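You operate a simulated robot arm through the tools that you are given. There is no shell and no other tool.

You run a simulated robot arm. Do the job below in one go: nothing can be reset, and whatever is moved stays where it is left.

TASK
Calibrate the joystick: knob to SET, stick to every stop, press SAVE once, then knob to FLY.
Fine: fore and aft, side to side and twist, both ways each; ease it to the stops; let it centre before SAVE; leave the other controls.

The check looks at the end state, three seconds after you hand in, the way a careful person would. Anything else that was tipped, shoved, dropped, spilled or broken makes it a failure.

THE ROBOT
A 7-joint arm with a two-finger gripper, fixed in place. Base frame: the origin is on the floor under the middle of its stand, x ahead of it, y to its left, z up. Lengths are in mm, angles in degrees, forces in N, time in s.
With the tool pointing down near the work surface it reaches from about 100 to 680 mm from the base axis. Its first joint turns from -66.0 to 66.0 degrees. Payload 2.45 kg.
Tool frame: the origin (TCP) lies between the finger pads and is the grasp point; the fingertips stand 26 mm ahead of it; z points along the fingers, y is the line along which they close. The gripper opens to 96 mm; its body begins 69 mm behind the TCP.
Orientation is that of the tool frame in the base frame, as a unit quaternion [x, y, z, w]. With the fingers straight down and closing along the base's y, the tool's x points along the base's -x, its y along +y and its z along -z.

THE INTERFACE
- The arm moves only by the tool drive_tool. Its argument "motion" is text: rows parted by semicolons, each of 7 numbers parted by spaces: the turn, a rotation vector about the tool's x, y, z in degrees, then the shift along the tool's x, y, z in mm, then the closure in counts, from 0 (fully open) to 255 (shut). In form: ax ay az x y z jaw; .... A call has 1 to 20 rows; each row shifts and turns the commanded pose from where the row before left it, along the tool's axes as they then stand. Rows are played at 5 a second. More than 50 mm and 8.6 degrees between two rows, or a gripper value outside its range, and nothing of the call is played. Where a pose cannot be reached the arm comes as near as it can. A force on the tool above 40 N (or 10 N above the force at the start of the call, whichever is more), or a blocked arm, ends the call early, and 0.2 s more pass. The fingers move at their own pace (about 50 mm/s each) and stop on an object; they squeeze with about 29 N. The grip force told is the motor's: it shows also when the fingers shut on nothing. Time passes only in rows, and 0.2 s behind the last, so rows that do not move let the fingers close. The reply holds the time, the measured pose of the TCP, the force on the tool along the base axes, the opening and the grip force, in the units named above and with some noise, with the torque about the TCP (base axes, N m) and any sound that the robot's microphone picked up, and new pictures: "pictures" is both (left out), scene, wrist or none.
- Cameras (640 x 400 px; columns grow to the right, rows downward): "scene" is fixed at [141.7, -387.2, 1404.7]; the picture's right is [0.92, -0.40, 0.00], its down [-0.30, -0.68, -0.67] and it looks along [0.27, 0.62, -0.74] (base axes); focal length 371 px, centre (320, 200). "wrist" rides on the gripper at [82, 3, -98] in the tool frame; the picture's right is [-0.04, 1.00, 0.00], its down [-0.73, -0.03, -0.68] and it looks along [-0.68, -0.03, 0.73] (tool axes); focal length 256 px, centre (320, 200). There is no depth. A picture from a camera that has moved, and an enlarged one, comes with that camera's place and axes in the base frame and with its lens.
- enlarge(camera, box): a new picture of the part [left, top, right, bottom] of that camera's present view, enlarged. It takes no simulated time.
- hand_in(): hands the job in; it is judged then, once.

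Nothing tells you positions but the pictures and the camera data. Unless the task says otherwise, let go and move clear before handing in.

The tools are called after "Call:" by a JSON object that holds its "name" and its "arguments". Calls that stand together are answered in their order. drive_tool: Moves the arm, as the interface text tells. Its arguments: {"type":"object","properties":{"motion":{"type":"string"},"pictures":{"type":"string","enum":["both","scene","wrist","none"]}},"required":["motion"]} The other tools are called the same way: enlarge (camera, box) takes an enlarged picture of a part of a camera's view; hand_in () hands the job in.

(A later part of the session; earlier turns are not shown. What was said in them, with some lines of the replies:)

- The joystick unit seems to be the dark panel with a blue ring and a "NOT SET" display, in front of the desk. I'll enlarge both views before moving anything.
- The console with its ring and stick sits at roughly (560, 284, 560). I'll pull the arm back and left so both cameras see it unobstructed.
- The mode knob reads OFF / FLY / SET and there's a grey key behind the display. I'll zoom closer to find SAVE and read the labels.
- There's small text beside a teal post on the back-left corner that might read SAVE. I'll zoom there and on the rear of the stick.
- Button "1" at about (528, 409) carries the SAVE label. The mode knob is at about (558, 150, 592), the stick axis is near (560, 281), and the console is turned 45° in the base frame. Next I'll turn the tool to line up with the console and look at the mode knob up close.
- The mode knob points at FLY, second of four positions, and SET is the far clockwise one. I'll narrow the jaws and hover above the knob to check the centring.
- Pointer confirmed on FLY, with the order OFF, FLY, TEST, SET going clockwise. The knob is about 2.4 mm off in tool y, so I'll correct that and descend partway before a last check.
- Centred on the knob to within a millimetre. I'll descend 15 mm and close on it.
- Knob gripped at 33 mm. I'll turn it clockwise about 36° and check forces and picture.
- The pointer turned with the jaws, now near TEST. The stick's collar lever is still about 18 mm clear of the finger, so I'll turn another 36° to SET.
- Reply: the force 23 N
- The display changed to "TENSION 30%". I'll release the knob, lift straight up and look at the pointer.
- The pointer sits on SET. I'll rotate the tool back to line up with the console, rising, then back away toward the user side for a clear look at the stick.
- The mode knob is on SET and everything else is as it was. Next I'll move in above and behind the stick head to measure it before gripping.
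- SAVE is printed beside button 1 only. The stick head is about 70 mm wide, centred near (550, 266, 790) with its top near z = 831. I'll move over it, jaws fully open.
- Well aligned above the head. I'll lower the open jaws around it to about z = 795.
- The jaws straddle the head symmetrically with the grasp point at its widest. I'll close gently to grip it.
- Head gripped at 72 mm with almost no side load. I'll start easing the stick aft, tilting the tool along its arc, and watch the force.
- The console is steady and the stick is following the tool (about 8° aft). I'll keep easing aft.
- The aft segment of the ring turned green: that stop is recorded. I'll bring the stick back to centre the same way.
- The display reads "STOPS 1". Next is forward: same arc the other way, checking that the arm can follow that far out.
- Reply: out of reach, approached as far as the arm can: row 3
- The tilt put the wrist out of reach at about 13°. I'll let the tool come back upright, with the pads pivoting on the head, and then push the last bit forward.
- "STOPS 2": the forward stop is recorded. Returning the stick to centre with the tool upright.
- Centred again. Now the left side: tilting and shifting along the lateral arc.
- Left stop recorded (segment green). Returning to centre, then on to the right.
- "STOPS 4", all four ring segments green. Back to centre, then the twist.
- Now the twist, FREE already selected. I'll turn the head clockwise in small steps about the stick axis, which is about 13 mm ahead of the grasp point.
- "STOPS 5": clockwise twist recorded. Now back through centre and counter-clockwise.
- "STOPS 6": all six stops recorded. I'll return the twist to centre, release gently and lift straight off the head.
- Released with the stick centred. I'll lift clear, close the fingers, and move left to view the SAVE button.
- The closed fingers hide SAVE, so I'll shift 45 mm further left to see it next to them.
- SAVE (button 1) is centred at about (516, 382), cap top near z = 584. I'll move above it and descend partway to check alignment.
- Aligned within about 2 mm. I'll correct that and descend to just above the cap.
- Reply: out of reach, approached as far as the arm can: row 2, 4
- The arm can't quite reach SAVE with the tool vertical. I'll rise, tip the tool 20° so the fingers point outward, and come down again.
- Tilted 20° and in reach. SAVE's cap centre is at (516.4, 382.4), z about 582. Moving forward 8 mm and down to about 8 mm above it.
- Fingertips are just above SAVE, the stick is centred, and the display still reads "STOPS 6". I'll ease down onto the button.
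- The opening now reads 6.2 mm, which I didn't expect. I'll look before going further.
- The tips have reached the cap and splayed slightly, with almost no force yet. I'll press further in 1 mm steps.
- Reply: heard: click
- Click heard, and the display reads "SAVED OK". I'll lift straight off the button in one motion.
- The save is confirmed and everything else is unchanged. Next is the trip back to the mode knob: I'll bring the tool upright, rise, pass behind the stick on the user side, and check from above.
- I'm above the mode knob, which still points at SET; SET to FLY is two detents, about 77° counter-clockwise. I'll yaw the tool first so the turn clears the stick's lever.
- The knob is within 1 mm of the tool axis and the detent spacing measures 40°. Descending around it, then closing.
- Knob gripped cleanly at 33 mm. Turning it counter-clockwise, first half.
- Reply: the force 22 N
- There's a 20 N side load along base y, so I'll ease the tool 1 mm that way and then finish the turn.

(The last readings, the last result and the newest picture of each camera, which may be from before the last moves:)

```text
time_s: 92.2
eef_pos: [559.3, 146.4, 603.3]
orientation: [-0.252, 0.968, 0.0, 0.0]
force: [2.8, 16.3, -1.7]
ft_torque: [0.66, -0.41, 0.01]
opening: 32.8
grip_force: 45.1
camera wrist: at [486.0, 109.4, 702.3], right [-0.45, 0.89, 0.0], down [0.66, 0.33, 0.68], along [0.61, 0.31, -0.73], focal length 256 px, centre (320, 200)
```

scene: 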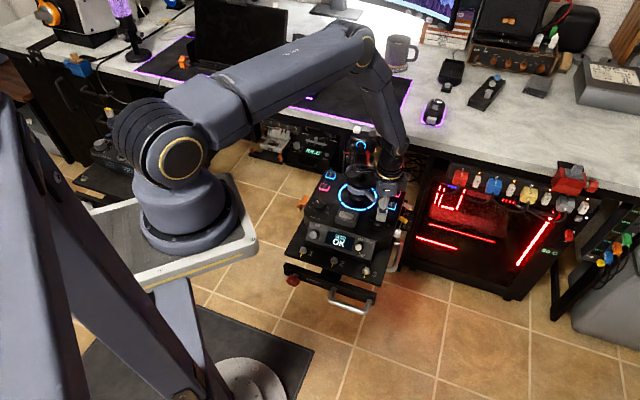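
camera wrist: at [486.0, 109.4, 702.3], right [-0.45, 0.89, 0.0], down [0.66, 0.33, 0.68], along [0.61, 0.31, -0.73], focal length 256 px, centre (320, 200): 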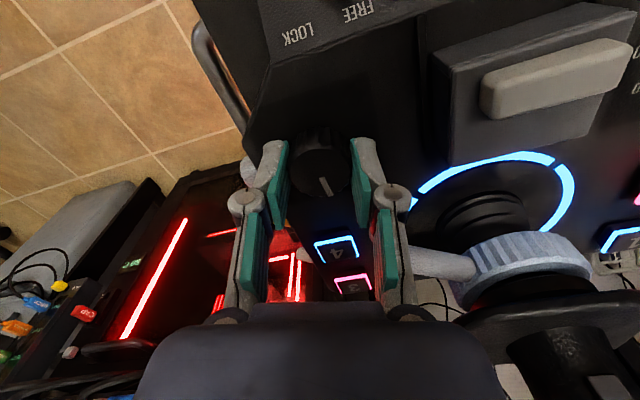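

Call:
{"name": "drive_tool", "arguments": {"motion": "0 0 0 -0.7 1.3 0 190; 0 0 -5.5 0 0 0 190; 0 0 -5.5 0 0 0 190; 0 0 -5 0 0 0 190; 0 0 0 0 0 0 190", "pictures": "both"}}

Call:
{"name": "enlarge", "arguments": {"camera": "scene", "box": [310, 170, 410, 260]}}

Call:
{"name": "enlarge", "arguments": {"camera": "wrist", "box": [240, 90, 400, 210]}}

```text
time_s: 93.4
eef_pos: [559.3, 146.7, 603.4]
orientation: [-0.383, 0.924, 0.0, -0.001]
force: [-0.1, 4.0, 12.4]
ft_torque: [-0.13, 0.2, -0.01]
opening: 33.3
grip_force: 45.3
camera wrist: at [498.8, 91.0, 702.4], right [-0.68, 0.73, 0.0], down [0.54, 0.5, 0.68], along [0.5, 0.46, -0.74], focal length 256 px, centre (320, 200)
```

scene: 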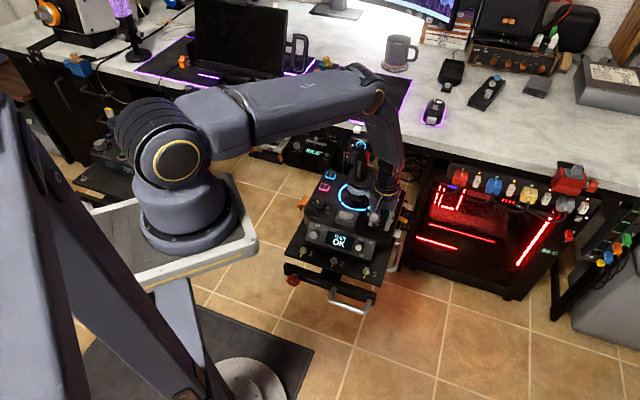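
wrist: 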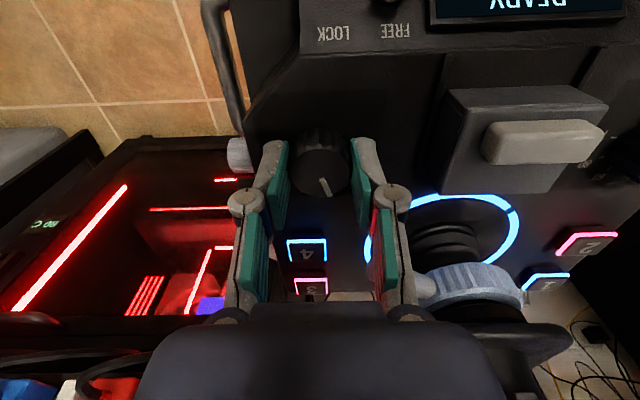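

```text
4.44 times, centred on (360, 215) of scene
camera zoom: at [141.5, -387.2, 1404.7], right [0.92, -0.4, 0.0], down [-0.3, -0.68, -0.67], along [0.27, 0.62, -0.74], focal length 1648 px, centre (142, 133)
```

zoom: 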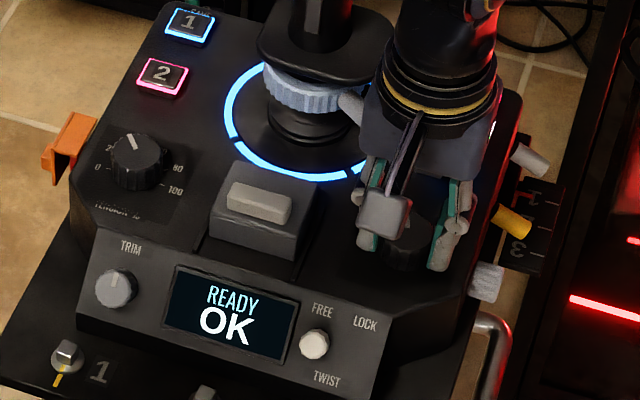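

```text
3.33 times, centred on (320, 150) of wrist
camera zoom: at [498.8, 91.0, 702.4], right [-0.68, 0.73, 0.0], down [0.54, 0.5, 0.68], along [0.5, 0.46, -0.74], focal length 853 px, centre (320, 367)
```

zoom: 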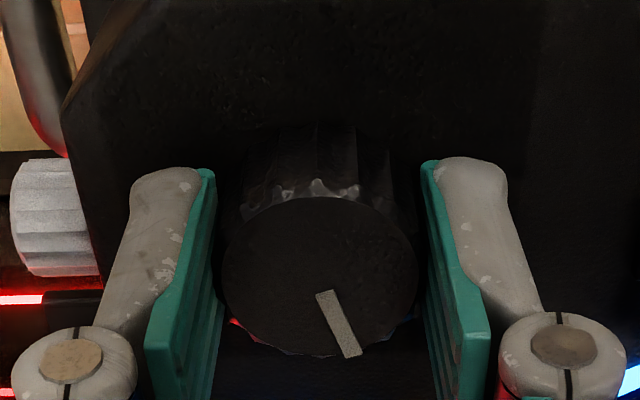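

"READY OK": the unit is in FLY with the calibration stored. I'll open the jaws, lift straight up and back away for a final check.

Call:
{"name": "drive_tool", "arguments": {"motion": "0 0 0 0 0 0 160; 0 0 0 0 0 0 127; 0 0 0 0 0 0 127; 0 0 0 0 0 -15 127; 0 0 0 0 0 -25 127; 0 0 0 0 0 -25 127; 0 0 0 20 0 -25 127; 0 0 0 25 -5 -25 127; 0 0 0 30 -5 -30 127; 0 0 0 30 0 -30 127; 0 0 0 30 0 -30 127; 0 0 0 30 0 -30 127; 0 0 0 0 0 0 127", "pictures": "both"}}

Call:
{"name": "enlarge", "arguments": {"camera": "scene", "box": [310, 170, 410, 260]}}

Call:
{"name": "enlarge", "arguments": {"camera": "wrist", "box": [260, 60, 460, 240]}}

Call:
{"name": "enlarge", "arguments": {"camera": "scene", "box": [340, 190, 410, 240]}}

```text
time_s: 96.2
eef_pos: [449.0, 22.7, 838.5]
orientation: [-0.384, 0.923, -0.001, 0.0]
force: [0.5, 0.0, 0.1]
ft_torque: [-0.02, -0.01, -0.01]
opening: 48.3
grip_force: 0.1
camera wrist: at [388.8, -32.4, 937.4], right [-0.68, 0.73, 0.0], down [0.54, 0.5, 0.68], along [0.5, 0.46, -0.73], focal length 256 px, centre (320, 200)
```

scene: 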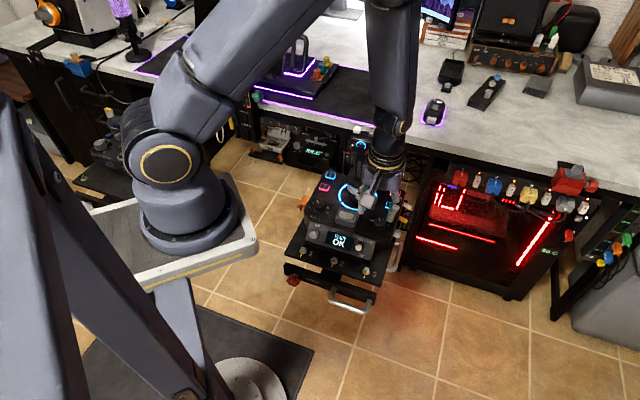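
wrist: 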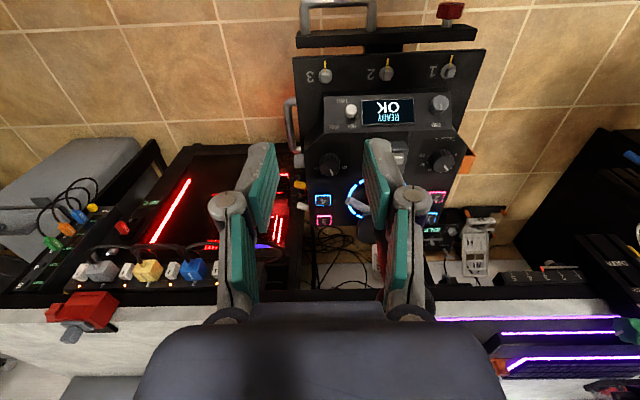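

```text
4.44 times, centred on (360, 215) of scene
camera zoom: at [141.7, -387.2, 1404.7], right [0.92, -0.4, 0.0], down [-0.3, -0.68, -0.67], along [0.27, 0.62, -0.74], focal length 1648 px, centre (142, 133)
```

zoom: 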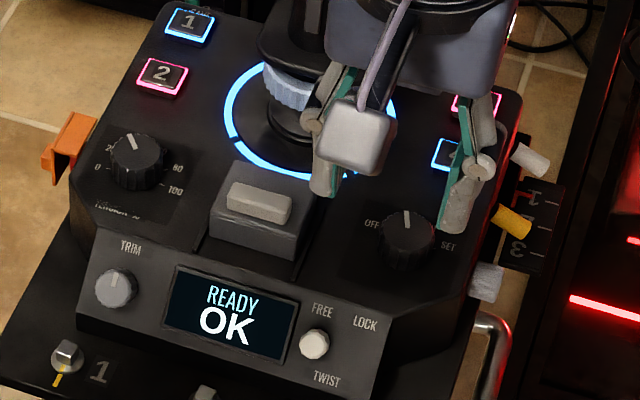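

```text
2.22 times, centred on (360, 150) of wrist
camera zoom: at [388.8, -32.4, 937.4], right [-0.68, 0.73, 0.0], down [0.54, 0.5, 0.68], along [0.5, 0.46, -0.73], focal length 569 px, centre (231, 311)
```

zoom: 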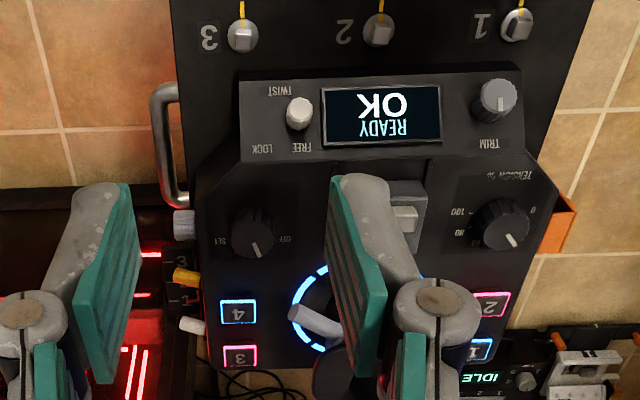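

```text
8.00 times, centred on (375, 215) of scene
camera zoom: at [141.7, -387.2, 1404.7], right [0.92, -0.4, 0.0], down [-0.3, -0.68, -0.67], along [0.27, 0.62, -0.74], focal length 2966 px, centre (-120, 80)
```

zoom: 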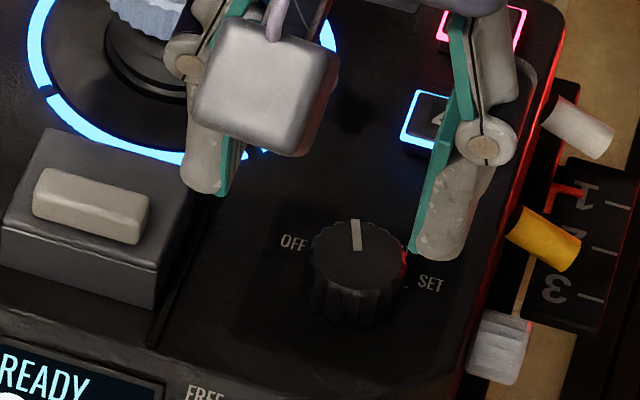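

The pointer is back on FLY and the display reads "READY OK". I'll pull the arm fully clear and take one last look at the whole console.

Call:
{"name": "drive_tool", "arguments": {"motion": "0 0 0 30 0 -20 127; 0 0 0 30 0 -20 60; 0 0 0 30 15 -20 0; 0 0 0 30 20 -10 0; 0 0 0 10 30 0 0; 0 0 0 0 35 0 0; 0 0 0 0 35 0 0; 0 0 0 0 35 0 0; 0 0 0 0 0 0 0", "pictures": "both"}}

Call:
{"name": "enlarge", "arguments": {"camera": "scene", "box": [270, 120, 430, 320]}}

Call:
{"name": "enlarge", "arguments": {"camera": "scene", "box": [320, 130, 410, 240]}}

```text
time_s: 98.2
eef_pos: [334.7, 55.3, 906.4]
orientation: [-0.383, 0.924, -0.001, 0.0]
force: [0.1, 0.0, -0.1]
ft_torque: [-0.01, 0.03, -0.01]
opening: 96.0
grip_force: 0.0
out of reach, approached as far as the arm can: row 5, 6, 7, 8
camera wrist: at [275.1, 0.0, 1005.8], right [-0.68, 0.73, 0.0], down [0.54, 0.5, 0.68], along [0.5, 0.46, -0.74], focal length 256 px, centre (320, 200)
```

scene: 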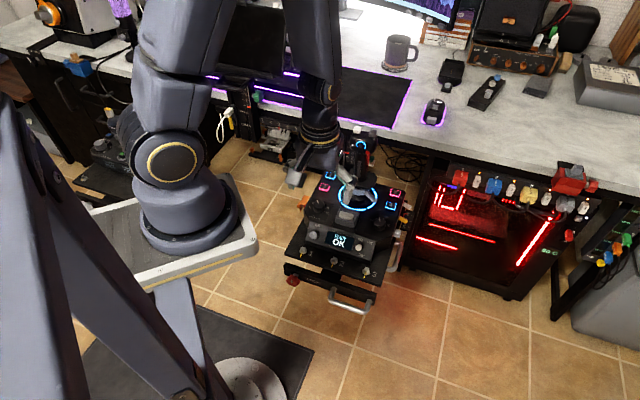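
wrist: 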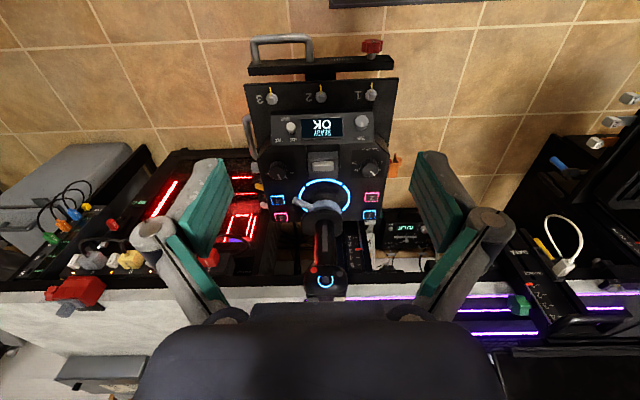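

```text
2.00 times, centred on (350, 220) of scene
camera zoom: at [141.7, -387.2, 1404.7], right [0.92, -0.4, 0.0], down [-0.3, -0.68, -0.67], along [0.27, 0.62, -0.74], focal length 741 px, centre (260, 160)
```

zoom: 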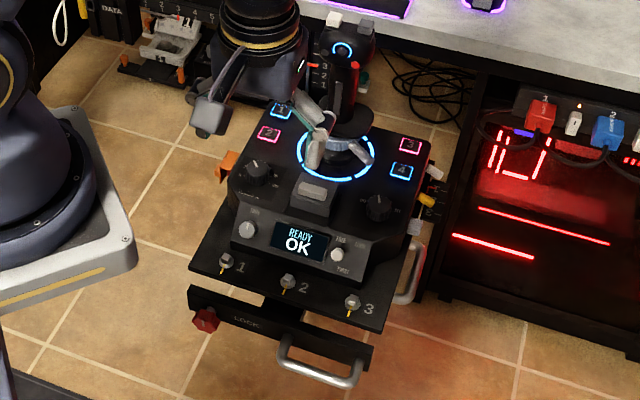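

```text
3.64 times, centred on (365, 185) of scene
camera zoom: at [141.7, -387.2, 1404.7], right [0.92, -0.4, 0.0], down [-0.3, -0.68, -0.67], along [0.27, 0.62, -0.74], focal length 1348 px, centre (156, 254)
```

zoom: 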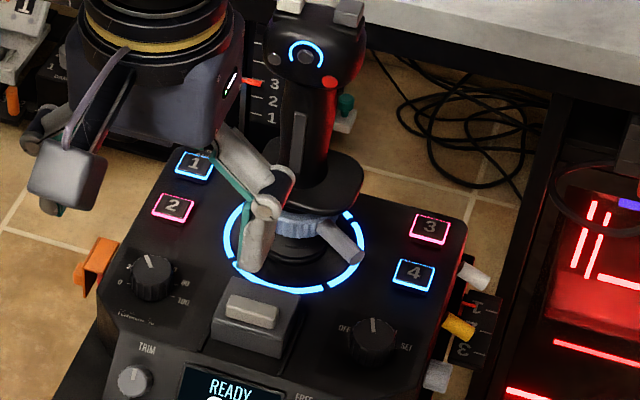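

The console reads "READY OK" with the mode knob on FLY, the stick upright and centred, and the other controls as I found them. The arm is clear, so I'm handing in.

Call:
{"name": "hand_in", "arguments": {}}

```text
The job is handed in.
```

The joystick is calibrated: the display reads "READY OK" and the mode knob is back on FLY.

- **Stops:** with the knob on SET, I moved the stick fore, aft, left and right, then twisted it both ways. The display counted all six stops.
- **Forward stop:** partway through, the arm ran out of reach with the tool tilted. I brought the tool upright while still holding the stick and pushed the last bit from there; the stop registered normally.
- **Save:** I let the stick centre, then pressed SAVE once. It clicked, and the display showed "SAVED OK".
- **Everything else:** TENSION, TRIM, the TWIST switch and the other buttons look as they did at the start. I saw nothing tipped or shoved, and the gripper is open and clear of the console.
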